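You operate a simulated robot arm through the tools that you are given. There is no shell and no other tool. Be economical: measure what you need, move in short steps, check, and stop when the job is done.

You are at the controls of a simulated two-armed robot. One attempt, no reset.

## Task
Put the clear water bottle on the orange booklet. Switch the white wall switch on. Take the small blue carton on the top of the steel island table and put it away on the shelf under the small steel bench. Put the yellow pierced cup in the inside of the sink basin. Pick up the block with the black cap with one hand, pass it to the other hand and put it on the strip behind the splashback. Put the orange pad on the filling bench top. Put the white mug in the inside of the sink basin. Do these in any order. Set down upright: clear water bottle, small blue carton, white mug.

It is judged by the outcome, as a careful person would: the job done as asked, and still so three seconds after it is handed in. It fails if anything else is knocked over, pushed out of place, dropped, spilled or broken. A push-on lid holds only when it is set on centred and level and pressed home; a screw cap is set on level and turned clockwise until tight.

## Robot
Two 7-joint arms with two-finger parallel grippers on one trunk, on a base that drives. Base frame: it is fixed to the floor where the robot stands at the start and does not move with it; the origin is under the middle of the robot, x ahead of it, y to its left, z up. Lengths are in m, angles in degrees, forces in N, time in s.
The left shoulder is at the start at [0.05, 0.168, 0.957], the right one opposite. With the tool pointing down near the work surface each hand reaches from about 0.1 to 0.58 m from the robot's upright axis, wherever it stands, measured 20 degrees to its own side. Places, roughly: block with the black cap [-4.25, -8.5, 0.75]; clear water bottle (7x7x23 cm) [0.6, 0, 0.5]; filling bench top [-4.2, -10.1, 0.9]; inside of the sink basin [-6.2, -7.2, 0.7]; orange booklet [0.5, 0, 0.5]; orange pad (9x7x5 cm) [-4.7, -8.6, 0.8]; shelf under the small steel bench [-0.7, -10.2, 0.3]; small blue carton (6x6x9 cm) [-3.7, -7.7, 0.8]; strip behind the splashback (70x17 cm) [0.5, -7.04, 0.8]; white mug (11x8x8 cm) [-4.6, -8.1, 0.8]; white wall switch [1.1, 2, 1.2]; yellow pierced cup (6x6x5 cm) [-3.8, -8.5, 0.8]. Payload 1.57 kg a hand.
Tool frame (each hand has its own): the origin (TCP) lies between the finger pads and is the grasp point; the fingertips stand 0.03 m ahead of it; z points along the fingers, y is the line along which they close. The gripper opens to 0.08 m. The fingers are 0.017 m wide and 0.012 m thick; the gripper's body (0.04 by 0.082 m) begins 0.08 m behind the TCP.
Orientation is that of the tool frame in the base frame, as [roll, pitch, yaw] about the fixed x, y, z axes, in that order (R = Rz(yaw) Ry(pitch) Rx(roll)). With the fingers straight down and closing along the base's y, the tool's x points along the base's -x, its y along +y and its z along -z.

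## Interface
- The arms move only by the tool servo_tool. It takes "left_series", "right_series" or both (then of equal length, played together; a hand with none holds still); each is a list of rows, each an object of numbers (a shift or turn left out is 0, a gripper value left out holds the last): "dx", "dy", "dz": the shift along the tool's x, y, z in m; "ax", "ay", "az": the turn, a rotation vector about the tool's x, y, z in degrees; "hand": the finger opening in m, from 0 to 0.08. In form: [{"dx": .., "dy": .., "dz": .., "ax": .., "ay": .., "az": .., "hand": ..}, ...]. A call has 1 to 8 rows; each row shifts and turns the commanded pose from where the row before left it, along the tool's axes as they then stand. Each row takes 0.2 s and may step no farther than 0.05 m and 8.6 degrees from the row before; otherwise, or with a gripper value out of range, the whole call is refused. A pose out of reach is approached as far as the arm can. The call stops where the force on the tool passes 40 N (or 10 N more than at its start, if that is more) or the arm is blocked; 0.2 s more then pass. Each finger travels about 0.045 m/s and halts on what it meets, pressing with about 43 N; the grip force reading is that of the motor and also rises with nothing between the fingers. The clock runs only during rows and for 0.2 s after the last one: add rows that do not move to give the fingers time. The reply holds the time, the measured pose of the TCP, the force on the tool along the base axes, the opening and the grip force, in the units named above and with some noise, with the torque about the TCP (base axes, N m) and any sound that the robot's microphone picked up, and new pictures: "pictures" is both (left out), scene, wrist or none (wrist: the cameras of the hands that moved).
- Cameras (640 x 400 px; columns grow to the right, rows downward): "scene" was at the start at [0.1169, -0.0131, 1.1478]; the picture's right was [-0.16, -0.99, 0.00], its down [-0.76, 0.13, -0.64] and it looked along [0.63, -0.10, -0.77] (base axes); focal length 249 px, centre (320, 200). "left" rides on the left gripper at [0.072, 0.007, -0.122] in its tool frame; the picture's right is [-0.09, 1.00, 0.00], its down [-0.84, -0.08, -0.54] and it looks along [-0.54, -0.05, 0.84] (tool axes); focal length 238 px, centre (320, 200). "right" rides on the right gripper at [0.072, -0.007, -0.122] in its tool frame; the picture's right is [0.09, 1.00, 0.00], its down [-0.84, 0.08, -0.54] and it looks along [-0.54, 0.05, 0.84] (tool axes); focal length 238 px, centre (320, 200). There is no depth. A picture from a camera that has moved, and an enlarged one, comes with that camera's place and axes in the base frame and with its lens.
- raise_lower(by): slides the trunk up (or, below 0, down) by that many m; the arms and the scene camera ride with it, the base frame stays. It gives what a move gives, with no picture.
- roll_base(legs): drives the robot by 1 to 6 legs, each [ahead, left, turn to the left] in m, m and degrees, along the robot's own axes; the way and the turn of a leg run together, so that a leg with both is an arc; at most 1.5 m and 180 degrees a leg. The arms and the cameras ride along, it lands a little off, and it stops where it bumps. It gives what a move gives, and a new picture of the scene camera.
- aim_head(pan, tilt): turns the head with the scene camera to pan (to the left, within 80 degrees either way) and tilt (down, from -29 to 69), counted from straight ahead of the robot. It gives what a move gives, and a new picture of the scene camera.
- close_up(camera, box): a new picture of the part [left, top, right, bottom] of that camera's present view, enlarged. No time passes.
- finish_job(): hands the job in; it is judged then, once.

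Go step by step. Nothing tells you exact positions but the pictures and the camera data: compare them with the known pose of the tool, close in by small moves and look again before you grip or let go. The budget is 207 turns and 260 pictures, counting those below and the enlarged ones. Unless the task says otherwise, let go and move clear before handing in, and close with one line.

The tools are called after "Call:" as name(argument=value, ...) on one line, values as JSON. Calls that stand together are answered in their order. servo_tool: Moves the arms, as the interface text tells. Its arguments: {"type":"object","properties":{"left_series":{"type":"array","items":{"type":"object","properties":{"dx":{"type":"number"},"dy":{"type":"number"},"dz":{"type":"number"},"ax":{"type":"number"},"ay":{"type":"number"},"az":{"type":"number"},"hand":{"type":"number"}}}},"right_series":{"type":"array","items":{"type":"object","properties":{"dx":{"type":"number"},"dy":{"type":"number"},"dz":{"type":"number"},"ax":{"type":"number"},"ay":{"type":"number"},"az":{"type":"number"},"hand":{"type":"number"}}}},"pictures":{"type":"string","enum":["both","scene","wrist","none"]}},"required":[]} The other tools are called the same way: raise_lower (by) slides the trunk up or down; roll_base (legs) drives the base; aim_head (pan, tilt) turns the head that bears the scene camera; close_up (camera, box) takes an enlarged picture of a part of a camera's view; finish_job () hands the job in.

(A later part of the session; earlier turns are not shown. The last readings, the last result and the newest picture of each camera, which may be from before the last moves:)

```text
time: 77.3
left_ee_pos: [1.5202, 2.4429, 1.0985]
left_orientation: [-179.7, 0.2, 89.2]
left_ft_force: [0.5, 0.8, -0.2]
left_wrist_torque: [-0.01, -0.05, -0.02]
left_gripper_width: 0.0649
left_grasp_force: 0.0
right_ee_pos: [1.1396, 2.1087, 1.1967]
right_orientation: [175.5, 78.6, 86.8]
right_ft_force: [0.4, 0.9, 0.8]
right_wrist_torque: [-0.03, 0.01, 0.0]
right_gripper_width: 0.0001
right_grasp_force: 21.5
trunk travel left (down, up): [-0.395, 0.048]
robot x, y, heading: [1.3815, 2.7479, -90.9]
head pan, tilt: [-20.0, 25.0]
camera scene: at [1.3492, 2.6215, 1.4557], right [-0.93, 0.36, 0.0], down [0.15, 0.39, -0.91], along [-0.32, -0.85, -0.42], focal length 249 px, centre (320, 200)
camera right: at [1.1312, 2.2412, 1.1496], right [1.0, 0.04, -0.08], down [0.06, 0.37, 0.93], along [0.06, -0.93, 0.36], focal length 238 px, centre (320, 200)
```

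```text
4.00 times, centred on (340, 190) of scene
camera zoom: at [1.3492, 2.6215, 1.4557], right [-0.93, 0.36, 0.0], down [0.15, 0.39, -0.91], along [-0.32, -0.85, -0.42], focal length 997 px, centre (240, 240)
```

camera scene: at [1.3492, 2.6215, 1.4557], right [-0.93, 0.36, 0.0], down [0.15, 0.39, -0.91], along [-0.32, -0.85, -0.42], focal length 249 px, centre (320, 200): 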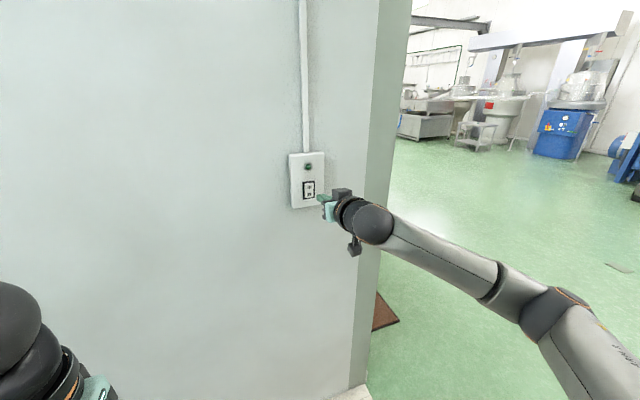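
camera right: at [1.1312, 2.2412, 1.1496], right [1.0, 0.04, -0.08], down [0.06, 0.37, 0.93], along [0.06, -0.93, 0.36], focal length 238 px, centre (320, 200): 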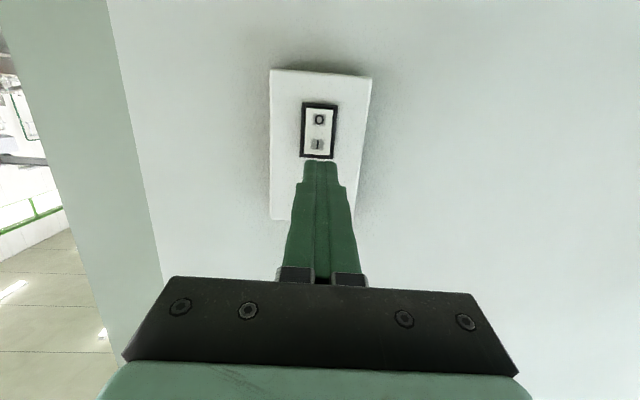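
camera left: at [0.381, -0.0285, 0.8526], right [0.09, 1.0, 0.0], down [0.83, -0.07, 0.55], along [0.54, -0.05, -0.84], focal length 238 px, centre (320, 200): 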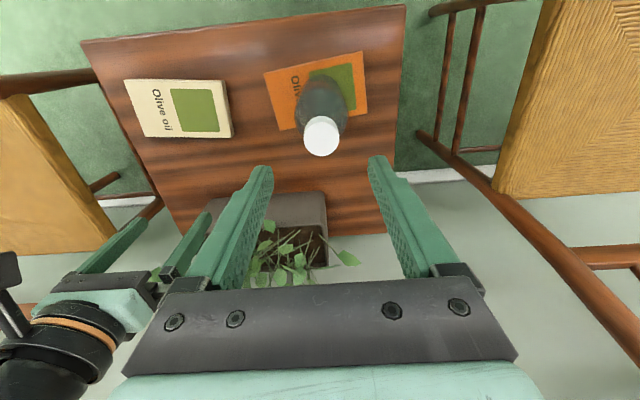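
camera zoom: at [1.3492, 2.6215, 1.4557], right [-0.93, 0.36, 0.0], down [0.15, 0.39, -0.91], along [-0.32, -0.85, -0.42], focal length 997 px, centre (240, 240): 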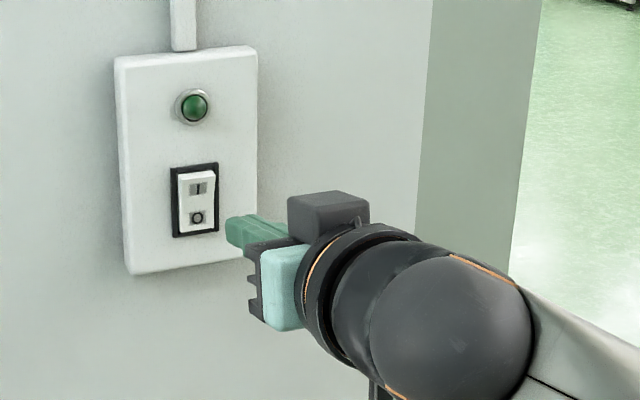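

The fingertip is about 6 cm from the rocker and aligned in x. I push straight along -y with a slight upward correction.

Call:
servo_tool(right_series=[{"dx": -0.0128, "dz": 0.038}, {"dx": -0.002, "dz": 0.0098}, {"dx": -0.002, "dz": 0.0098}, {"dx": -0.002, "dz": 0.0098}])

Call:
close_up(camera="scene", box=[280, 140, 400, 240])

```text
time: 78.3
left_ee_pos: [1.521, 2.4412, 1.0999]
left_orientation: [-179.8, 0.2, 89.2]
left_ft_force: [-0.1, -0.8, -0.6]
left_wrist_torque: [-0.04, 0.01, 0.0]
left_gripper_width: 0.065
left_grasp_force: 0.1
right_ee_pos: [1.1401, 2.0381, 1.2008]
right_orientation: [175.6, 78.5, 86.8]
right_ft_force: [-0.2, 0.1, 0.4]
right_wrist_torque: [-0.05, 0.0, 0.0]
right_gripper_width: 0.0001
right_grasp_force: 22.0
trunk travel left (down, up): [-0.395, 0.048]
robot x, y, heading: [1.382, 2.7483, -91.0]
head pan, tilt: [-20.0, 25.0]
camera scene: at [1.3495, 2.6209, 1.4556], right [-0.93, 0.36, 0.0], down [0.15, 0.39, -0.91], along [-0.32, -0.85, -0.42], focal length 249 px, centre (320, 200)
camera right: at [1.132, 2.1729, 1.1541], right [1.0, 0.04, -0.07], down [0.06, 0.37, 0.93], along [0.06, -0.93, 0.36], focal length 238 px, centre (320, 200)
```

scene: 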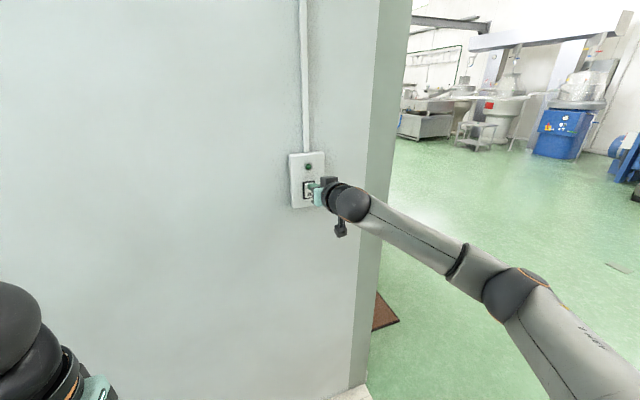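
right: 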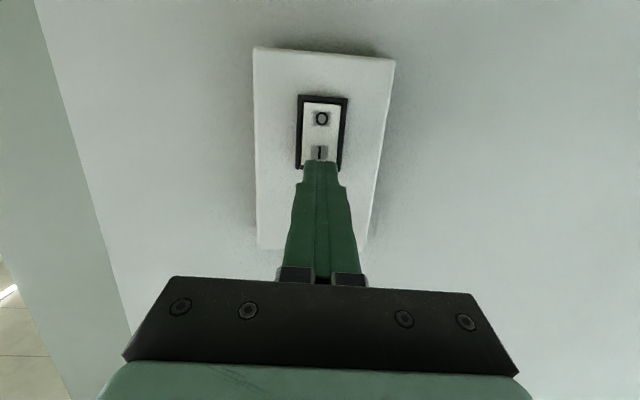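

```text
4.00 times, centred on (340, 190) of scene
camera zoom: at [1.3495, 2.6209, 1.4556], right [-0.93, 0.36, 0.0], down [0.15, 0.39, -0.91], along [-0.32, -0.85, -0.42], focal length 997 px, centre (240, 240)
```

zoom: 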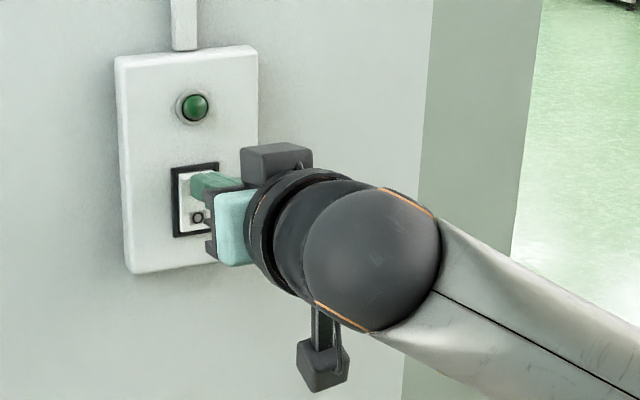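

No contact yet; the tip sits right in front of the "I". I keep pushing in small steps.

Call:
servo_tool(right_series=[{"dx": -0.002, "dz": 0.0098}, {"dx": -0.002, "dz": 0.0098}, {"dx": -0.002, "dz": 0.0098}, {}])

Call:
close_up(camera="scene", box=[280, 140, 400, 240])

```text
time: 79.1
left_ee_pos: [1.5195, 2.4474, 1.103]
left_orientation: [-179.8, 0.5, 88.9]
left_ft_force: [-0.7, 0.0, 0.4]
left_wrist_torque: [0.04, 0.0, 0.0]
left_gripper_width: 0.0652
left_grasp_force: 0.1
right_ee_pos: [1.142, 2.0216, 1.2025]
right_orientation: [176.1, 78.4, 87.1]
right_ft_force: [-1.2, 32.1, 3.0]
right_wrist_torque: [0.09, -0.01, -0.22]
right_gripper_width: 0.0
right_grasp_force: 21.8
trunk travel left (down, up): [-0.395, 0.048]
robot x, y, heading: [1.3836, 2.7471, -90.9]
head pan, tilt: [-20.0, 25.0]
stopped in row 3 (right hand): the force on the tool passed its limit at 53 N (the readings are from after the stop); the commanded pose is now the measured one
camera scene: at [1.349, 2.6284, 1.4564], right [-0.93, 0.36, 0.0], down [0.15, 0.39, -0.91], along [-0.33, -0.85, -0.42], focal length 249 px, centre (320, 200)
camera right: at [1.1331, 2.1562, 1.1554], right [1.0, 0.04, -0.08], down [0.06, 0.36, 0.93], along [0.06, -0.93, 0.36], focal length 238 px, centre (320, 200)
```

scene: 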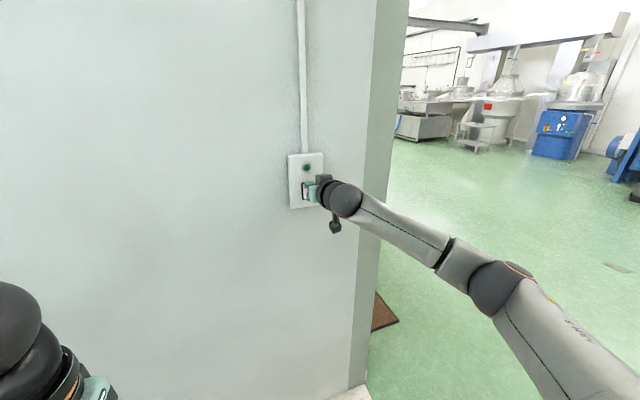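
right: 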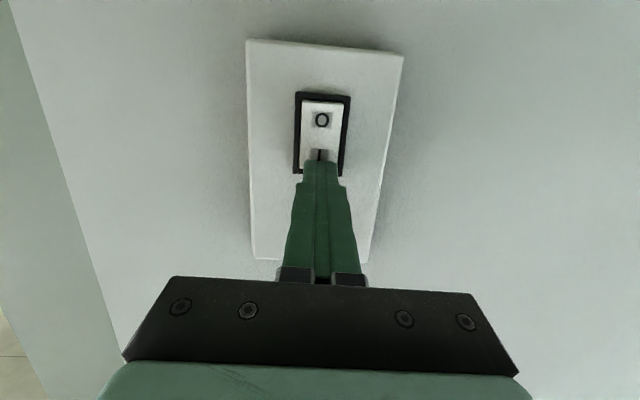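

```text
4.00 times, centred on (340, 190) of scene
camera zoom: at [1.349, 2.6284, 1.4564], right [-0.93, 0.36, 0.0], down [0.15, 0.39, -0.91], along [-0.33, -0.85, -0.42], focal length 997 px, centre (240, 240)
```

zoom: 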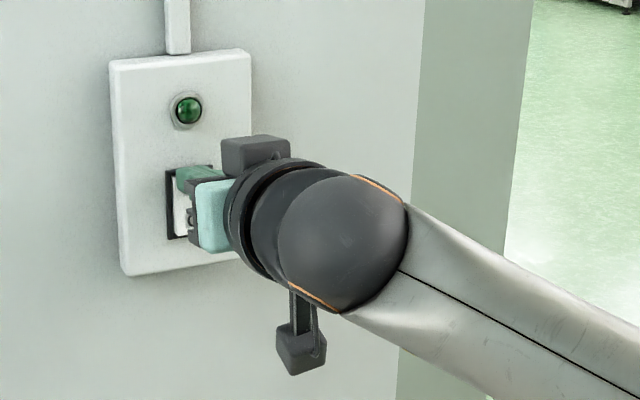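

Firm contact was made. I withdraw to see whether the rocker flipped.

Call:
servo_tool(right_series=[{"dz": -0.03}, {"dz": -0.04}, {"dz": -0.04}, {"dz": -0.04}], pictures="none")

Call:
close_up(camera="scene", box=[280, 140, 400, 240])

```text
time: 80.1
left_ee_pos: [1.5209, 2.4422, 1.1005]
left_orientation: [-179.8, 0.2, 89.2]
left_ft_force: [-0.4, 0.2, -0.9]
left_wrist_torque: [-0.01, 0.02, -0.02]
left_gripper_width: 0.0651
left_grasp_force: 0.1
right_ee_pos: [1.1383, 2.1625, 1.2299]
right_orientation: [176.2, 78.2, 87.1]
right_ft_force: [0.8, -0.4, -0.6]
right_wrist_torque: [0.01, 0.0, 0.04]
right_gripper_width: 0.0
right_grasp_force: 21.1
trunk travel left (down, up): [-0.395, 0.048]
robot x, y, heading: [1.3825, 2.7496, -90.9]
head pan, tilt: [-20.0, 25.0]
```

```text
4.00 times, centred on (340, 190) of scene
camera zoom: at [1.3492, 2.6221, 1.4557], right [-0.93, 0.36, 0.0], down [0.15, 0.39, -0.91], along [-0.32, -0.85, -0.42], focal length 997 px, centre (240, 240)
```

zoom: 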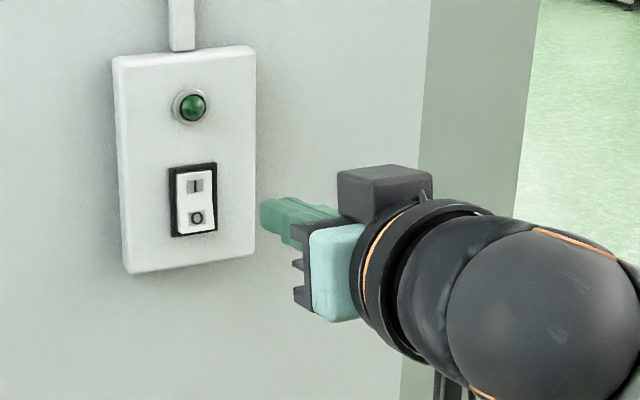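

I zoom further on the rocker.

Call:
close_up(camera="scene", box=[300, 160, 332, 180])

Call:
close_up(camera="scene", box=[300, 175, 332, 195])

```text
16.00 times, centred on (316, 170) of scene
camera zoom: at [1.3492, 2.6221, 1.4557], right [-0.93, 0.36, 0.0], down [0.15, 0.39, -0.91], along [-0.32, -0.85, -0.42], focal length 3988 px, centre (384, 680)
```

zoom: 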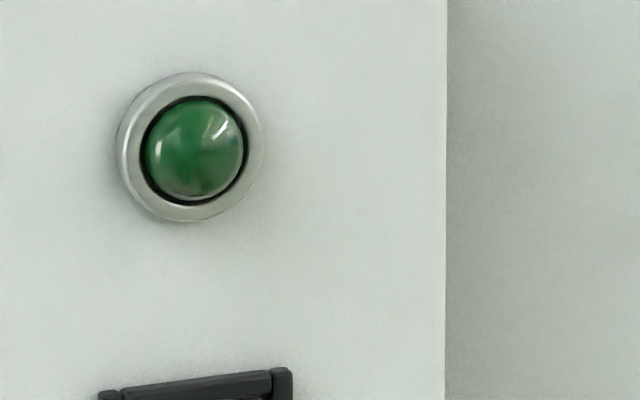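

```text
16.00 times, centred on (316, 185) of scene
camera zoom: at [1.3492, 2.6221, 1.4557], right [-0.93, 0.36, 0.0], down [0.15, 0.39, -0.91], along [-0.32, -0.85, -0.42], focal length 3988 px, centre (384, 440)
```

zoom: 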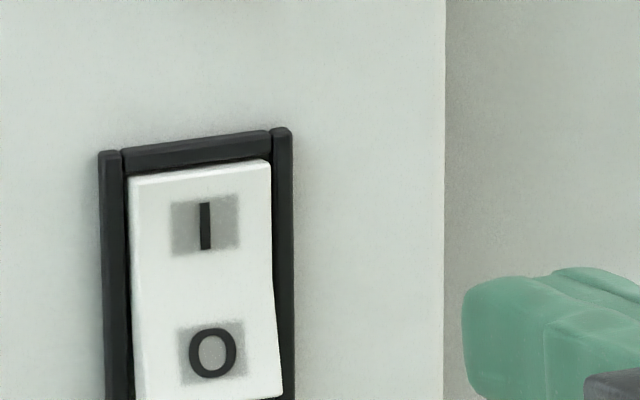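

The "I" half looks more recessed than before, but I want certainty, so I look from the wrist camera.

Call:
close_up(camera="right", box=[270, 70, 400, 160])

```text
4.44 times, centred on (335, 115) of right
camera zoom: at [1.1293, 2.297, 1.1839], right [1.0, 0.04, -0.08], down [0.06, 0.36, 0.93], along [0.06, -0.93, 0.36], focal length 1059 px, centre (253, 578)
```

zoom: 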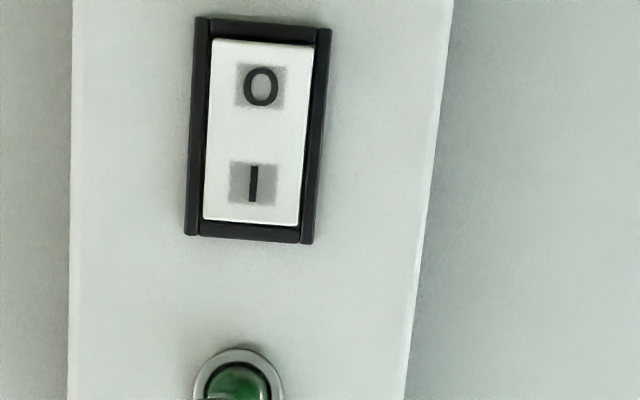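

To be sure, I press the "I" half once more, a touch harder at the same height.

Call:
servo_tool(right_series=[{"dx": 0.0, "dz": 0.048}, {"dx": -0.001, "dy": 0.001, "dz": 0.048}, {"dx": -0.001, "dy": 0.001, "dz": 0.03}, {"dx": -0.001, "dz": 0.01}, {"dx": -0.001, "dz": 0.01}, {"dx": -0.001, "dz": 0.01}, {"dx": -0.001, "dz": 0.01}, {"dx": -0.001, "dz": 0.01}], pictures="none")

Call:
close_up(camera="scene", box=[280, 140, 400, 240])

```text
time: 81.4
left_ee_pos: [1.5187, 2.4476, 1.1016]
left_orientation: [-179.8, 0.5, 89.0]
left_ft_force: [0.2, 0.1, 0.2]
left_wrist_torque: [-0.02, -0.03, -0.03]
left_gripper_width: 0.065
left_grasp_force: 0.0
right_ee_pos: [1.1434, 2.0213, 1.205]
right_orientation: [176.3, 78.1, 87.5]
right_ft_force: [-1.0, 31.4, 2.4]
right_wrist_torque: [0.12, 0.11, -0.22]
right_gripper_width: 0.0
right_grasp_force: 21.6
trunk travel left (down, up): [-0.395, 0.048]
robot x, y, heading: [1.3812, 2.7486, -91.2]
head pan, tilt: [-20.0, 25.0]
stopped in row 6 (right hand): the force on the tool passed its limit at 49 N (the readings are from after the stop); the commanded pose is now the measured one
```

```text
4.00 times, centred on (340, 190) of scene
camera zoom: at [1.3487, 2.6289, 1.4564], right [-0.93, 0.36, 0.0], down [0.15, 0.39, -0.91], along [-0.33, -0.85, -0.42], focal length 997 px, centre (240, 240)
```

zoom: 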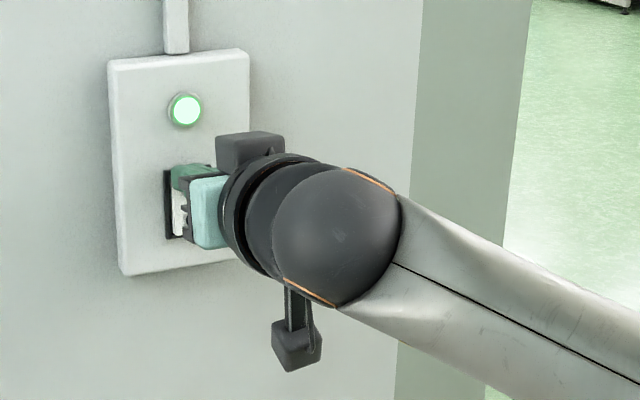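

The lamp is now lit, so the switch is on. I withdraw and check it stays lit.

Call:
servo_tool(right_series=[{"dz": -0.03}, {"dz": -0.045}, {"dz": -0.045}, {"dz": -0.045}, {}], pictures="none")

Call:
close_up(camera="scene", box=[280, 140, 400, 240])

Call:
roll_base(legs=[[0, -1.0, 0], [0, -0.9, 0]])

```text
time: 82.6
left_ee_pos: [1.5201, 2.4417, 1.0996]
left_orientation: [-179.8, 0.2, 89.0]
left_ft_force: [0.5, -0.6, -0.7]
left_wrist_torque: [0.01, 0.02, 0.0]
left_gripper_width: 0.0651
left_grasp_force: 0.1
right_ee_pos: [1.141, 2.1773, 1.232]
right_orientation: [176.4, 77.6, 87.5]
right_ft_force: [-1.1, 0.3, 0.8]
right_wrist_torque: [0.01, 0.01, 0.01]
right_gripper_width: 0.0001
right_grasp_force: 21.4
trunk travel left (down, up): [-0.395, 0.048]
robot x, y, heading: [1.3794, 2.7472, -91.3]
head pan, tilt: [-20.0, 25.0]
```

```text
4.00 times, centred on (340, 190) of scene
camera zoom: at [1.3492, 2.622, 1.4556], right [-0.93, 0.36, 0.0], down [0.15, 0.39, -0.91], along [-0.33, -0.85, -0.42], focal length 997 px, centre (240, 240)
```

zoom: 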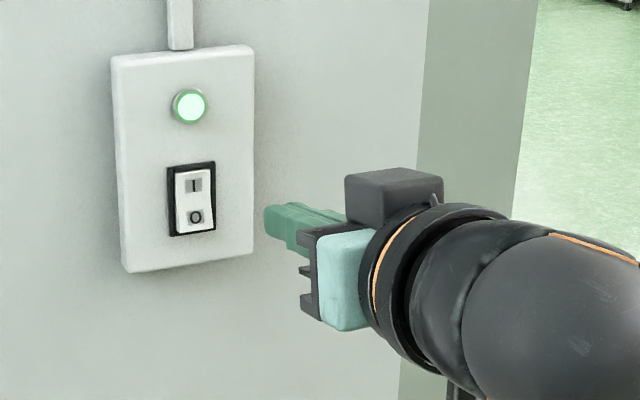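

```text
time: 99.9
left_ee_pos: [-0.4218, 2.4842, 1.0994]
left_orientation: [-179.9, 0.2, 88.0]
left_ft_force: [-0.8, 1.0, -0.5]
left_wrist_torque: [-0.04, 0.0, 0.04]
left_gripper_width: 0.065
left_grasp_force: 0.0
right_ee_pos: [-0.8052, 2.226, 1.2328]
right_orientation: [176.4, 77.7, 86.5]
right_ft_force: [-0.4, 0.1, 0.2]
right_wrist_torque: [0.03, 0.0, -0.05]
right_gripper_width: 0.0
right_grasp_force: 21.5
trunk travel left (down, up): [-0.395, 0.048]
robot x, y, heading: [-0.5535, 2.7923, -92.1]
head pan, tilt: [-20.0, 25.0]
camera scene: at [-0.59, 2.6672, 1.4556], right [-0.93, 0.38, 0.0], down [0.16, 0.39, -0.91], along [-0.34, -0.84, -0.42], focal length 249 px, centre (320, 200)
```

scene: 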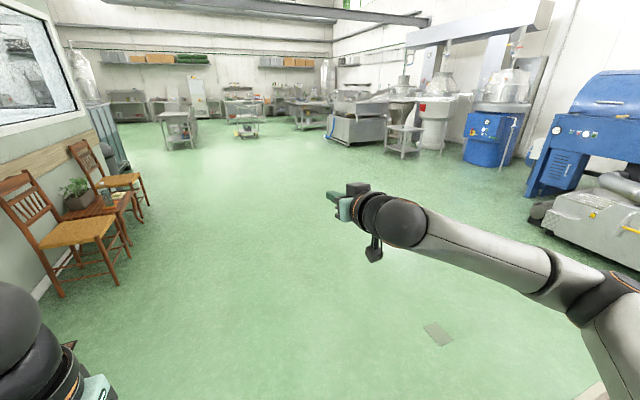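

The switch is done. I turn the right hand back to point down and lower the trunk, then head for the island table area.

Call:
servo_tool(right_series=[{"dz": -0.03, "ay": 8.5}, {"dz": -0.03, "ay": 8.5}, {"ay": 8.5}, {"ay": 8.5}, {"ay": 8.5}, {"ay": 8.5}, {"ay": 8.5}, {"ay": 8.5}], pictures="none")

Call:
servo_tool(right_series=[{"ay": 8.5, "hand": 0.07}, {"ay": 1.3}, {}], pictures="none")

Call:
raise_lower(by=-0.12)

Call:
roll_base(legs=[[1.4, -0.4, 0.5], [1.4, -0.4, 0.5], [1.4, -0.4, 0.5], [1.4, -0.4, 0.5]])

```text
time: 101.7
left_ee_pos: [-0.4221, 2.4853, 1.1008]
left_orientation: [-179.8, 0.1, 88.0]
left_ft_force: [-0.4, 0.6, 0.4]
left_wrist_torque: [-0.02, 0.01, 0.01]
left_gripper_width: 0.0651
left_grasp_force: 0.0
right_ee_pos: [-0.8068, 2.2836, 1.2508]
right_orientation: [179.3, 9.6, 90.0]
right_ft_force: [0.4, -0.3, 0.2]
right_wrist_torque: [0.03, 0.02, 0.04]
right_gripper_width: 0.0
right_grasp_force: 21.1
trunk travel left (down, up): [-0.395, 0.048]
robot x, y, heading: [-0.5548, 2.7941, -92.3]
head pan, tilt: [-20.0, 25.0]
```

```text
time: 102.5
left_ee_pos: [-0.4235, 2.4851, 1.0993]
left_orientation: [-179.9, 0.2, 88.0]
left_ft_force: [-0.3, -1.1, 0.2]
left_wrist_torque: [0.01, 0.03, 0.0]
left_gripper_width: 0.0649
left_grasp_force: 0.1
right_ee_pos: [-0.806, 2.2847, 1.2511]
right_orientation: [179.2, 0.0, 90.1]
right_ft_force: [-0.3, -0.3, 0.6]
right_wrist_torque: [0.04, 0.0, 0.0]
right_gripper_width: 0.068
right_grasp_force: 0.0
trunk travel left (down, up): [-0.395, 0.048]
robot x, y, heading: [-0.5555, 2.7883, -92.3]
head pan, tilt: [-20.0, 25.0]
```

```text
time: 104.0
left_ee_pos: [-0.4231, 2.4857, 0.9809]
left_orientation: [-179.8, 0.2, 87.9]
left_ft_force: [-0.1, -0.2, -0.4]
left_wrist_torque: [-0.02, 0.0, -0.01]
left_gripper_width: 0.0652
left_grasp_force: 0.1
right_ee_pos: [-0.8064, 2.2837, 1.131]
right_orientation: [179.2, -0.1, 90.1]
right_ft_force: [0.0, 0.0, 0.9]
right_wrist_torque: [0.04, -0.02, -0.02]
right_gripper_width: 0.0698
right_grasp_force: 0.1
trunk travel left (down, up): [-0.275, 0.168]
robot x, y, heading: [-0.5586, 2.7949, -92.0]
head pan, tilt: [-20.0, 25.0]
```

```text
time: 131.7
left_ee_pos: [-2.1124, -3.0695, 0.9799]
left_orientation: [-179.8, 0.2, 89.5]
left_ft_force: [-0.5, -0.3, 0.4]
left_wrist_torque: [0.01, -0.01, 0.03]
left_gripper_width: 0.065
left_grasp_force: 0.0
right_ee_pos: [-2.4899, -3.2811, 1.1298]
right_orientation: [179.2, -0.2, 91.6]
right_ft_force: [-0.1, 0.2, 0.8]
right_wrist_torque: [-0.01, -0.01, -0.01]
right_gripper_width: 0.0701
right_grasp_force: 0.1
trunk travel left (down, up): [-0.275, 0.168]
robot x, y, heading: [-2.2527, -2.763, -90.4]
head pan, tilt: [-20.0, 25.0]
camera scene: at [-2.2845, -2.8921, 1.3356], right [-0.94, 0.35, 0.0], down [0.15, 0.4, -0.91], along [-0.32, -0.85, -0.42], focal length 249 px, centre (320, 200)
```

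scene: 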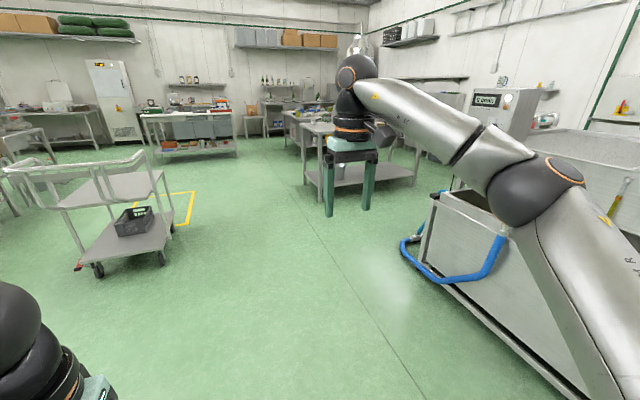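

I'm past the chairs; the steel table is ahead right, a trolley ahead left. I drive between them and look toward the island items.

Call:
servo_tool(right_series=[{"dz": 0.05}, {"dz": 0.05}, {"dz": 0.05}], pictures="none")

Call:
roll_base(legs=[[1.4, -0.15, 0], [1.4, 0, 0]])

Call:
aim_head(pan=-45, tilt=15)

```text
time: 132.5
left_ee_pos: [-2.1119, -3.0702, 0.9798]
left_orientation: [-179.8, 0.3, 89.5]
left_ft_force: [0.4, -0.7, -0.2]
left_wrist_torque: [0.0, 0.0, 0.02]
left_gripper_width: 0.065
left_grasp_force: 0.0
right_ee_pos: [-2.4901, -3.2816, 0.9812]
right_orientation: [179.3, 0.0, 91.4]
right_ft_force: [0.7, -0.7, 1.0]
right_wrist_torque: [-0.01, 0.0, 0.01]
right_gripper_width: 0.0699
right_grasp_force: 0.1
trunk travel left (down, up): [-0.275, 0.168]
robot x, y, heading: [-2.2515, -2.7633, -90.4]
head pan, tilt: [-20.0, 25.0]
```

```text
time: 146.1
left_ee_pos: [-2.2342, -5.8717, 0.9795]
left_orientation: [-179.8, 0.2, 90.2]
left_ft_force: [-0.3, -0.4, 0.8]
left_wrist_torque: [0.03, -0.02, 0.03]
left_gripper_width: 0.0648
left_grasp_force: 0.0
right_ee_pos: [-2.6075, -6.0878, 0.9819]
right_orientation: [179.1, -0.1, 92.3]
right_ft_force: [0.0, 0.4, 0.1]
right_wrist_torque: [-0.01, 0.01, 0.03]
right_gripper_width: 0.0698
right_grasp_force: 0.0
trunk travel left (down, up): [-0.275, 0.168]
robot x, y, heading: [-2.3812, -5.5698, -89.9]
head pan, tilt: [-20.0, 25.0]
camera scene: at [-2.407, -5.6967, 1.3356], right [-0.94, 0.34, 0.0], down [0.14, 0.4, -0.91], along [-0.31, -0.85, -0.42], focal length 249 px, centre (320, 200)
```

scene: 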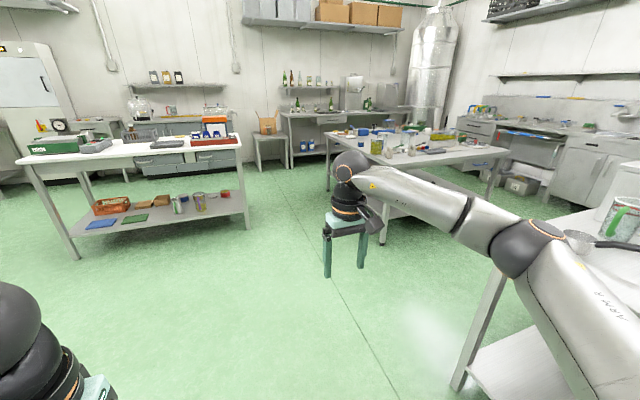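

```text
time: 147.0
left_ee_pos: [-2.2336, -5.8725, 0.9792]
left_orientation: [-179.8, 0.2, 90.2]
left_ft_force: [-0.7, 0.7, -0.3]
left_wrist_torque: [0.01, 0.0, -0.01]
left_gripper_width: 0.065
left_grasp_force: 0.1
right_ee_pos: [-2.6071, -6.088, 0.981]
right_orientation: [179.2, -0.1, 92.3]
right_ft_force: [-0.1, -0.4, 0.0]
right_wrist_torque: [0.03, 0.01, 0.02]
right_gripper_width: 0.0699
right_grasp_force: 0.1
trunk travel left (down, up): [-0.275, 0.168]
robot x, y, heading: [-2.3769, -5.5701, -89.9]
head pan, tilt: [-45.0, 15.0]
camera scene: at [-2.4415, -5.6762, 1.3518], right [-0.71, 0.7, 0.0], down [0.18, 0.18, -0.97], along [-0.68, -0.69, -0.26], focal length 249 px, centre (320, 200)
```

scene: 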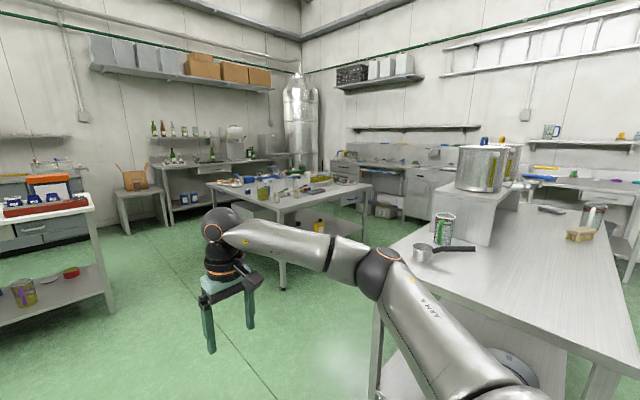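

The island table with the items is ahead-right. I zoom in on it to identify them.

Call:
close_up(camera="scene", box=[200, 150, 390, 270])

```text
3.33 times, centred on (295, 210) of scene
camera zoom: at [-2.4415, -5.6762, 1.3518], right [-0.71, 0.7, 0.0], down [0.18, 0.18, -0.97], along [-0.68, -0.69, -0.26], focal length 831 px, centre (403, 167)
```

zoom: 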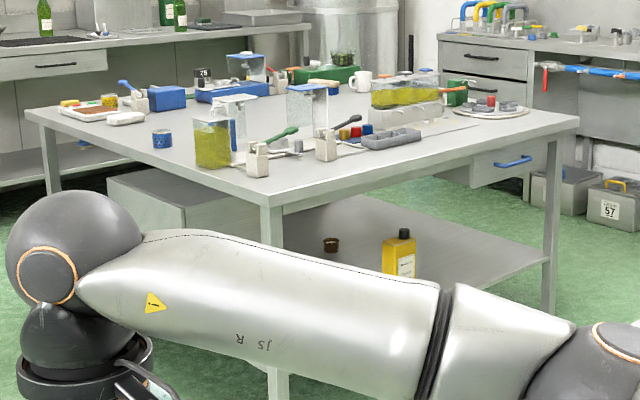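

The table spans about x -4.75..-3.5, y -8.65..-7.2. The mug is at [-4.6,-8.1]; others need a closer look. I drive to the east side of the island and face it.

Call:
raise_lower(by=0.14)

Call:
roll_base(legs=[[1.3, -0.25, 0], [0.5, -0.1, 0], [0, 0, -90]])

Call:
aim_head(pan=0, tilt=35)

```text
time: 148.7
left_ee_pos: [-2.2337, -5.8723, 1.1189]
left_orientation: [-179.8, 0.2, 90.2]
left_ft_force: [0.6, 0.0, 0.6]
left_wrist_torque: [-0.01, -0.01, 0.0]
left_gripper_width: 0.0649
left_grasp_force: 0.0
right_ee_pos: [-2.6072, -6.0883, 1.1221]
right_orientation: [179.2, 0.0, 92.3]
right_ft_force: [-0.2, 0.2, -1.3]
right_wrist_torque: [-0.02, -0.01, 0.01]
right_gripper_width: 0.0701
right_grasp_force: 0.1
trunk travel left (down, up): [-0.415, 0.028]
robot x, y, heading: [-2.3784, -5.5656, -90.0]
head pan, tilt: [-45.0, 15.0]
```

```text
time: 161.8
left_ee_pos: [-2.9991, -7.5596, 1.1195]
left_orientation: [-179.8, 0.3, 2.4]
left_ft_force: [-1.3, 0.0, 0.2]
left_wrist_torque: [0.0, 0.0, -0.02]
left_gripper_width: 0.0649
left_grasp_force: 0.0
right_ee_pos: [-3.2294, -7.1947, 1.1224]
right_orientation: [179.3, -0.2, 4.6]
right_ft_force: [1.1, -0.2, -0.4]
right_wrist_torque: [0.01, 0.0, 0.01]
right_gripper_width: 0.0699
right_grasp_force: 0.1
trunk travel left (down, up): [-0.415, 0.028]
robot x, y, heading: [-2.7009, -7.4037, -177.9]
head pan, tilt: [-45.0, 15.0]
camera scene: at [-2.8098, -7.3434, 1.4919], right [0.68, 0.74, 0.0], down [0.19, -0.18, -0.97], along [-0.71, 0.65, -0.26], focal length 249 px, centre (320, 200)
```

scene: 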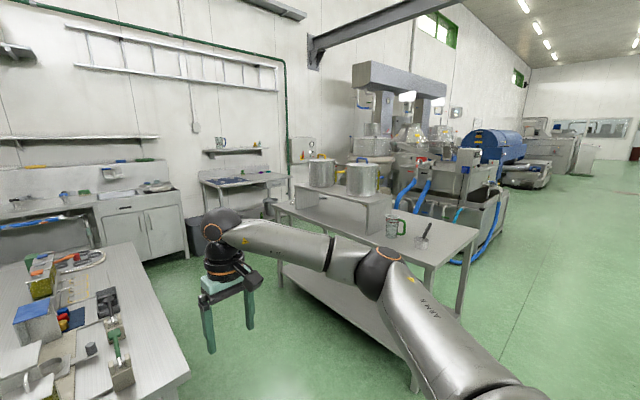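

```text
time: 162.9
left_ee_pos: [-3.0008, -7.5606, 1.1194]
left_orientation: [-179.8, 0.2, 2.3]
left_ft_force: [-0.2, -0.6, 0.3]
left_wrist_torque: [0.0, 0.03, -0.04]
left_gripper_width: 0.0651
left_grasp_force: 0.1
right_ee_pos: [-3.2295, -7.1951, 1.1223]
right_orientation: [179.2, -0.1, 4.4]
right_ft_force: [-0.8, -0.2, -0.2]
right_wrist_torque: [0.04, 0.01, -0.01]
right_gripper_width: 0.0699
right_grasp_force: 0.1
trunk travel left (down, up): [-0.415, 0.028]
robot x, y, heading: [-2.7037, -7.4058, -177.8]
head pan, tilt: [0.0, 35.0]
camera scene: at [-2.8291, -7.4103, 1.4599], right [-0.04, 1.0, 0.0], down [0.57, 0.02, -0.82], along [-0.82, -0.03, -0.57], focal length 249 px, centre (320, 200)
```

scene: 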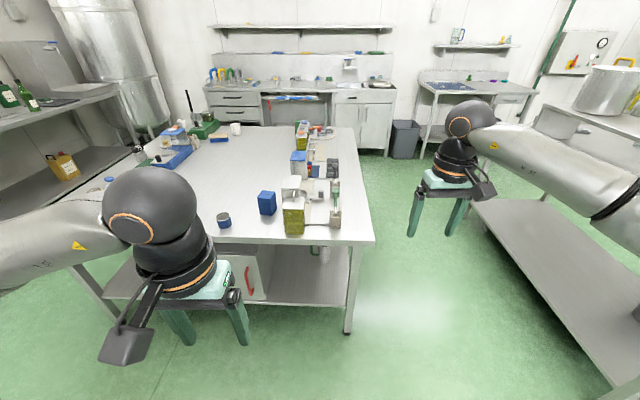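

The blue carton is at about [-3.68, -7.67], and the sink counter is at the far west wall. I move closer to the table edge to reach the carton with the left hand.

Call:
roll_base(legs=[[0.44, 0.1, -2.2]])

Call:
close_up(camera="left", box=[0, 0, 640, 400])

```text
time: 165.7
left_ee_pos: [-3.4418, -7.6545, 1.1198]
left_orientation: [-179.7, 0.1, 0.0]
left_ft_force: [0.1, 0.1, -0.3]
left_wrist_torque: [-0.02, -0.01, -0.04]
left_gripper_width: 0.065
left_grasp_force: 0.1
right_ee_pos: [-3.6568, -7.2777, 1.1205]
right_orientation: [179.2, -0.2, 2.1]
right_ft_force: [-0.4, 0.4, 0.3]
right_wrist_torque: [0.04, -0.06, -0.02]
right_gripper_width: 0.07
right_grasp_force: 0.1
trunk travel left (down, up): [-0.415, 0.028]
robot x, y, heading: [-3.1387, -7.5119, 180.1]
head pan, tilt: [0.0, 35.0]
camera scene: at [-3.2659, -7.512, 1.4598], right [0.0, 1.0, 0.0], down [0.57, 0.0, -0.82], along [-0.82, 0.0, -0.57], focal length 249 px, centre (320, 200)
```

scene: 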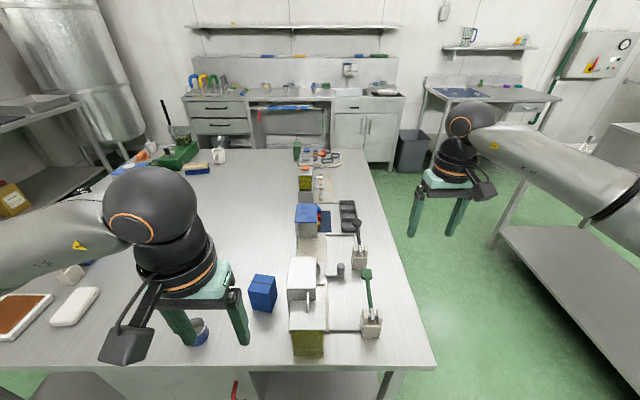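

```text
1.00 times, centred on (320, 200) of left (not enlarged: the box is as wide or as high as the picture)
camera zoom: at [-3.3705, -7.6616, 1.2424], right [-0.09, -1.0, 0.0], down [-0.83, 0.08, 0.55], along [-0.54, 0.05, -0.84], focal length 238 px, centre (320, 200)
```

zoom: 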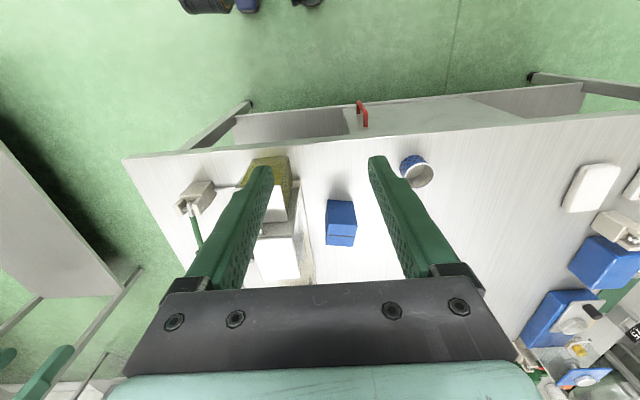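

I zoom the wrist view to measure the carton precisely.

Call:
close_up(camera="left", box=[300, 180, 380, 260])

Call:
close_up(camera="scene", box=[180, 250, 340, 350])

```text
5.00 times, centred on (340, 220) of left
camera zoom: at [-3.3705, -7.6616, 1.2424], right [-0.09, -1.0, 0.0], down [-0.83, 0.08, 0.55], along [-0.54, 0.05, -0.84], focal length 1192 px, centre (220, 100)
```

zoom: 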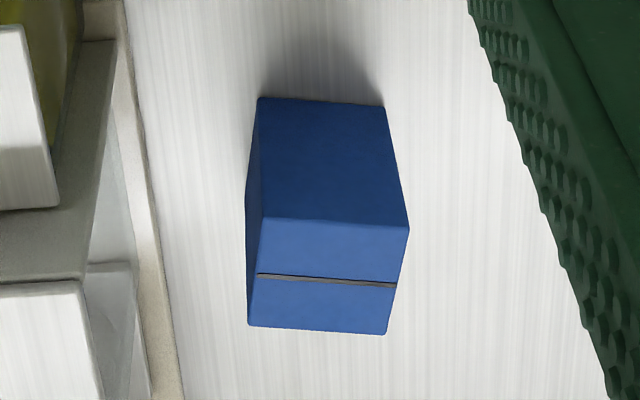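

```text
4.00 times, centred on (260, 300) of scene
camera zoom: at [-3.2659, -7.512, 1.4598], right [0.0, 1.0, 0.0], down [0.57, 0.0, -0.82], along [-0.82, 0.0, -0.57], focal length 997 px, centre (560, -200)
```

zoom: 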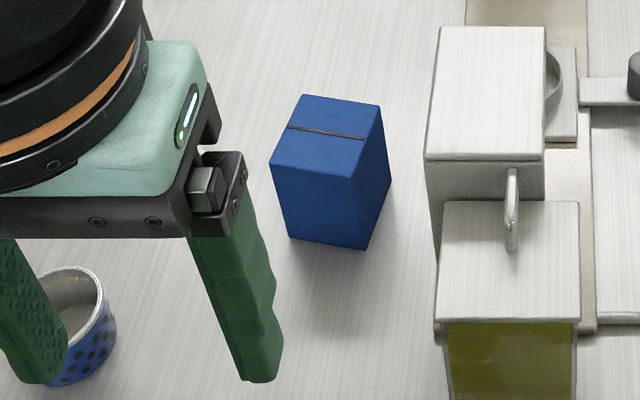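

The carton's top centre is at [-3.70, -7.674, 0.87], turned about 9°. I move the left hand above it with matching turn.

Call:
servo_tool(left_series=[{"dx": -0.043, "dy": 0.0033, "hand": 0.08}, {"dx": -0.043, "dy": 0.0033}, {"dx": -0.043, "dy": 0.0033}, {"dx": -0.043, "dy": 0.0033}, {"dx": -0.043, "dy": 0.0033}, {"dx": -0.043, "dy": 0.003}, {"az": 8.5, "dz": 0.04}, {"dz": 0.045}])

```text
time: 167.4
left_ee_pos: [-3.7026, -7.6698, 1.0341]
left_orientation: [-179.9, 0.2, -8.5]
left_ft_force: [-0.1, -0.3, -0.1]
left_wrist_torque: [0.0, 0.0, -0.01]
left_gripper_width: 0.08
left_grasp_force: 0.0
right_ee_pos: [-3.657, -7.2793, 1.1214]
right_orientation: [179.2, -0.1, 2.0]
right_ft_force: [0.5, -0.6, -0.2]
right_wrist_torque: [0.02, -0.01, -0.02]
right_gripper_width: 0.0699
right_grasp_force: 0.1
trunk travel left (down, up): [-0.415, 0.028]
robot x, y, heading: [-3.1395, -7.5127, 179.9]
head pan, tilt: [0.0, 35.0]
camera scene: at [-3.2659, -7.5116, 1.4599], right [0.0, 1.0, 0.0], down [0.57, 0.0, -0.82], along [-0.82, 0.0, -0.57], focal length 249 px, centre (320, 200)
camera left: at [-3.6324, -7.6879, 1.1563], right [-0.24, -0.97, 0.0], down [-0.81, 0.2, 0.55], along [-0.53, 0.13, -0.84], focal length 238 px, centre (320, 200)
```

scene: 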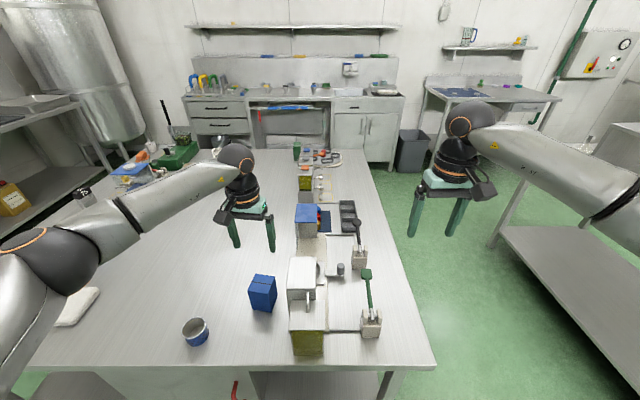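
left: 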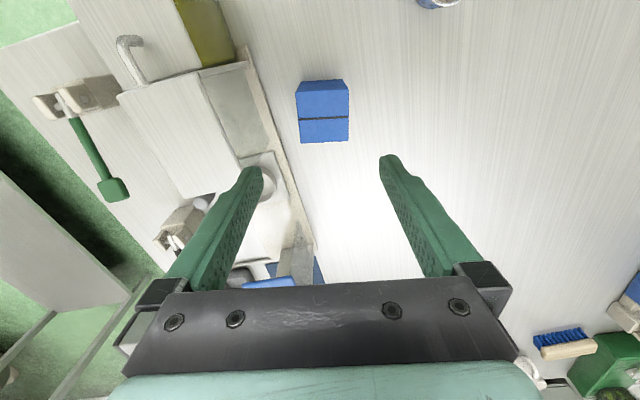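

The carton is squarely aligned in the wrist view. I descend around it and close.

Call:
servo_tool(left_series=[{"dx": 0.005, "dy": 0.004, "dz": 0.045}, {"dz": 0.045}, {"dz": 0.045}, {"dz": 0.045}, {"dz": 0.014}, {}])

```text
time: 168.8
left_ee_pos: [-3.696, -7.6777, 0.8425]
left_orientation: [-179.9, 0.3, -8.5]
left_ft_force: [-0.9, -0.7, -0.1]
left_wrist_torque: [0.02, -0.02, -0.01]
left_gripper_width: 0.0798
left_grasp_force: 0.1
right_ee_pos: [-3.6566, -7.2789, 1.1213]
right_orientation: [179.2, -0.1, 2.0]
right_ft_force: [-0.6, 0.5, -0.3]
right_wrist_torque: [0.0, 0.0, -0.01]
right_gripper_width: 0.07
right_grasp_force: 0.0
trunk travel left (down, up): [-0.415, 0.028]
robot x, y, heading: [-3.1394, -7.5115, 179.9]
head pan, tilt: [0.0, 35.0]
camera scene: at [-3.2654, -7.5118, 1.4599], right [0.0, 1.0, 0.0], down [0.57, 0.0, -0.82], along [-0.82, 0.0, -0.57], focal length 249 px, centre (320, 200)
camera left: at [-3.6258, -7.6939, 0.9638], right [-0.24, -0.97, 0.0], down [-0.81, 0.2, 0.55], along [-0.53, 0.13, -0.84], focal length 238 px, centre (320, 200)
```

scene: 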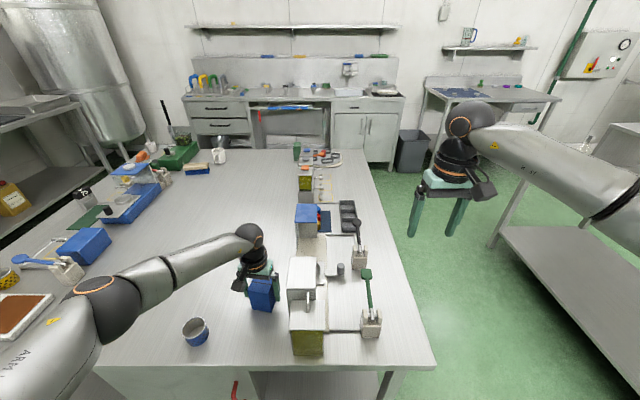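
left: 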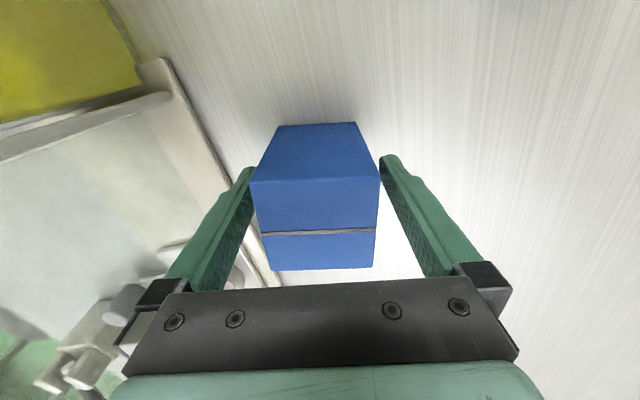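

The carton is between the fingers. I close and lift.

Call:
servo_tool(left_series=[{"hand": 0.0}, {}, {}, {"dz": -0.04}, {"dz": -0.045}, {"dz": -0.045}, {"dz": -0.045}, {"dz": -0.045}])

```text
time: 170.7
left_ee_pos: [-3.6959, -7.6762, 1.0647]
left_orientation: [-179.8, 0.3, -8.5]
left_ft_force: [0.9, -0.6, 0.1]
left_wrist_torque: [-0.02, -0.02, 0.01]
left_gripper_width: 0.0593
left_grasp_force: 43.2
right_ee_pos: [-3.6556, -7.2794, 1.122]
right_orientation: [179.2, -0.1, 2.1]
right_ft_force: [-0.1, 0.2, -0.1]
right_wrist_torque: [0.01, -0.01, 0.01]
right_gripper_width: 0.07
right_grasp_force: 0.0
trunk travel left (down, up): [-0.415, 0.028]
robot x, y, heading: [-3.1378, -7.5096, 180.0]
head pan, tilt: [0.0, 35.0]
camera scene: at [-3.265, -7.5118, 1.4599], right [0.0, 1.0, 0.0], down [0.57, 0.0, -0.82], along [-0.82, 0.0, -0.57], focal length 249 px, centre (320, 200)
camera left: at [-3.6253, -7.6928, 1.187], right [-0.24, -0.97, 0.0], down [-0.81, 0.2, 0.55], along [-0.53, 0.13, -0.84], focal length 238 px, centre (320, 200)
```

scene: 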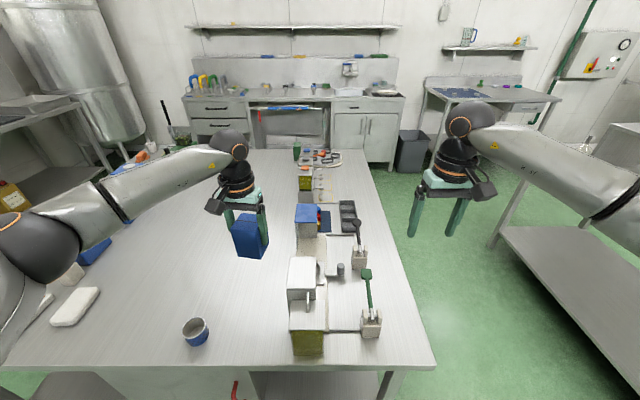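
left: 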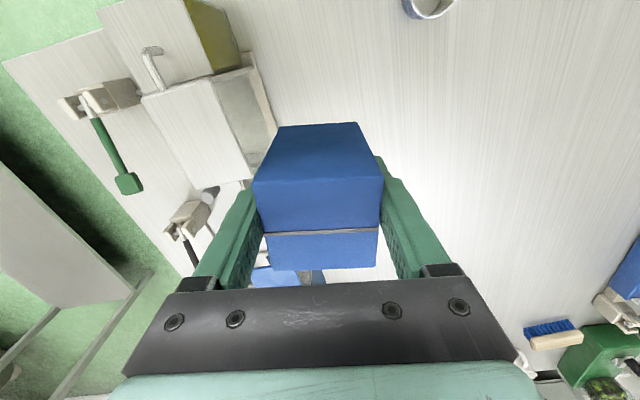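

The carton is held. I pull it in and look toward the far (south) edge of the table for the block, cup and pad.

Call:
servo_tool(left_series=[{"dx": 0.045}, {"dx": 0.045}, {"dx": 0.045}, {"dx": 0.045}, {"dx": 0.03}], pictures="none")

Call:
roll_base(legs=[[-0.3, 0, 0], [0, 0.3, 45]])

Call:
aim_head(pan=0, tilt=25)

```text
time: 171.8
left_ee_pos: [-3.487, -7.7094, 1.0594]
left_orientation: [-180.0, 0.3, -8.5]
left_ft_force: [0.8, 0.1, -0.5]
left_wrist_torque: [-0.01, 0.0, 0.02]
left_gripper_width: 0.0595
left_grasp_force: 42.9
right_ee_pos: [-3.6561, -7.2786, 1.1214]
right_orientation: [179.2, 0.0, 2.1]
right_ft_force: [0.6, 0.4, -0.3]
right_wrist_torque: [0.01, -0.01, -0.01]
right_gripper_width: 0.07
right_grasp_force: 0.1
trunk travel left (down, up): [-0.415, 0.028]
robot x, y, heading: [-3.1426, -7.5127, 179.7]
head pan, tilt: [0.0, 35.0]
```

```text
time: 176.7
left_ee_pos: [-2.8151, -8.1687, 1.0579]
left_orientation: [-179.8, 0.2, 37.9]
left_ft_force: [0.6, -0.7, 0.0]
left_wrist_torque: [0.03, 0.02, 0.0]
left_gripper_width: 0.0591
left_grasp_force: 43.3
right_ee_pos: [-3.2436, -7.9946, 1.1222]
right_orientation: [179.3, -0.1, 48.3]
right_ft_force: [-0.3, 0.2, 1.1]
right_wrist_torque: [0.01, -0.02, -0.03]
right_gripper_width: 0.0703
right_grasp_force: 0.1
trunk travel left (down, up): [-0.415, 0.028]
robot x, y, heading: [-2.7171, -7.781, -133.7]
head pan, tilt: [0.0, 35.0]
camera scene: at [-2.8044, -7.8724, 1.4599], right [-0.72, 0.69, 0.0], down [0.4, 0.41, -0.82], along [-0.57, -0.59, -0.57], focal length 249 px, centre (320, 200)
```

scene: 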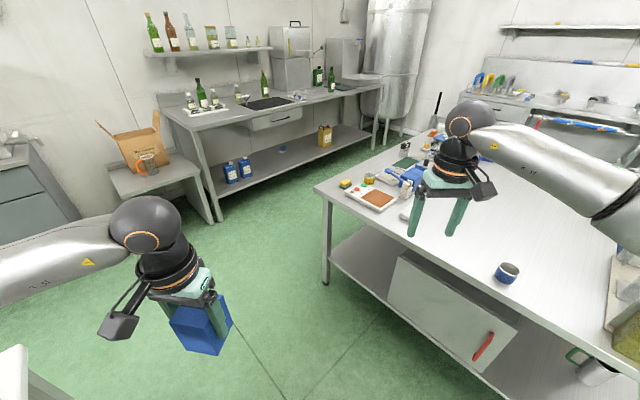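

```text
time: 177.5
left_ee_pos: [-2.8152, -8.169, 1.0574]
left_orientation: [-179.8, 0.2, 37.9]
left_ft_force: [0.2, -0.2, -1.0]
left_wrist_torque: [-0.03, -0.01, 0.01]
left_gripper_width: 0.0593
left_grasp_force: 42.8
right_ee_pos: [-3.2436, -7.9936, 1.1214]
right_orientation: [179.2, 0.0, 48.4]
right_ft_force: [0.4, 0.0, 1.1]
right_wrist_torque: [-0.04, 0.0, 0.0]
right_gripper_width: 0.0698
right_grasp_force: 0.0
trunk travel left (down, up): [-0.415, 0.028]
robot x, y, heading: [-2.7132, -7.7764, -133.7]
head pan, tilt: [0.0, 25.0]
camera scene: at [-2.8075, -7.8751, 1.4756], right [-0.72, 0.69, 0.0], down [0.29, 0.31, -0.91], along [-0.63, -0.66, -0.42], focal length 249 px, centre (320, 200)
```

scene: 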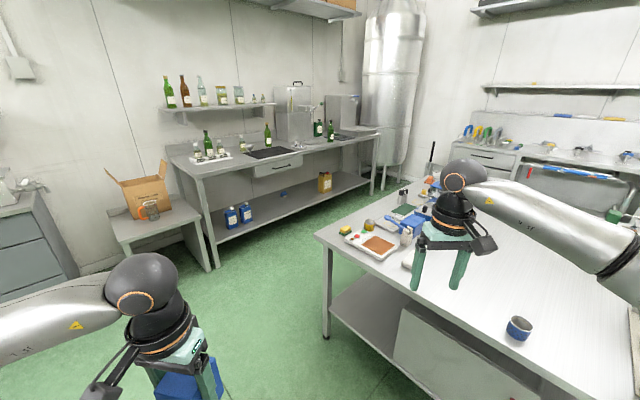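

The filling bench runs along the south wall (front edge y≈-9.75), leaving an aisle. I drive around the corner into the aisle and turn to face the island from the south.

Call:
roll_base(legs=[[0.43, 0.05, 0], [0.72, 0.69, 0], [0, 0, -136.3]])

```text
time: 191.8
left_ee_pos: [-3.1935, -8.7864, 1.059]
left_orientation: [-179.9, 0.3, -96.6]
left_ft_force: [0.6, 1.2, -0.7]
left_wrist_torque: [0.0, -0.01, 0.01]
left_gripper_width: 0.059
left_grasp_force: 43.3
right_ee_pos: [-2.7677, -8.6021, 1.1209]
right_orientation: [179.3, -0.1, -85.9]
right_ft_force: [0.3, 0.1, -0.2]
right_wrist_torque: [-0.04, 0.0, -0.01]
right_gripper_width: 0.0698
right_grasp_force: 0.0
trunk travel left (down, up): [-0.415, 0.028]
robot x, y, heading: [-2.9829, -9.1282, 92.1]
head pan, tilt: [0.0, 25.0]
camera scene: at [-2.9855, -8.9969, 1.4756], right [1.0, 0.03, 0.0], down [0.01, -0.42, -0.91], along [-0.03, 0.91, -0.42], focal length 249 px, centre (320, 200)
```

scene: 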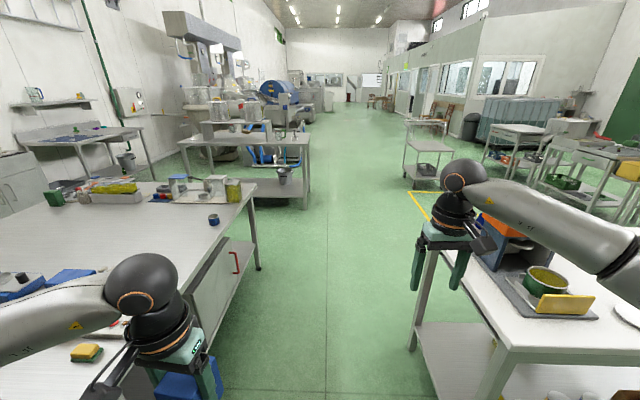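

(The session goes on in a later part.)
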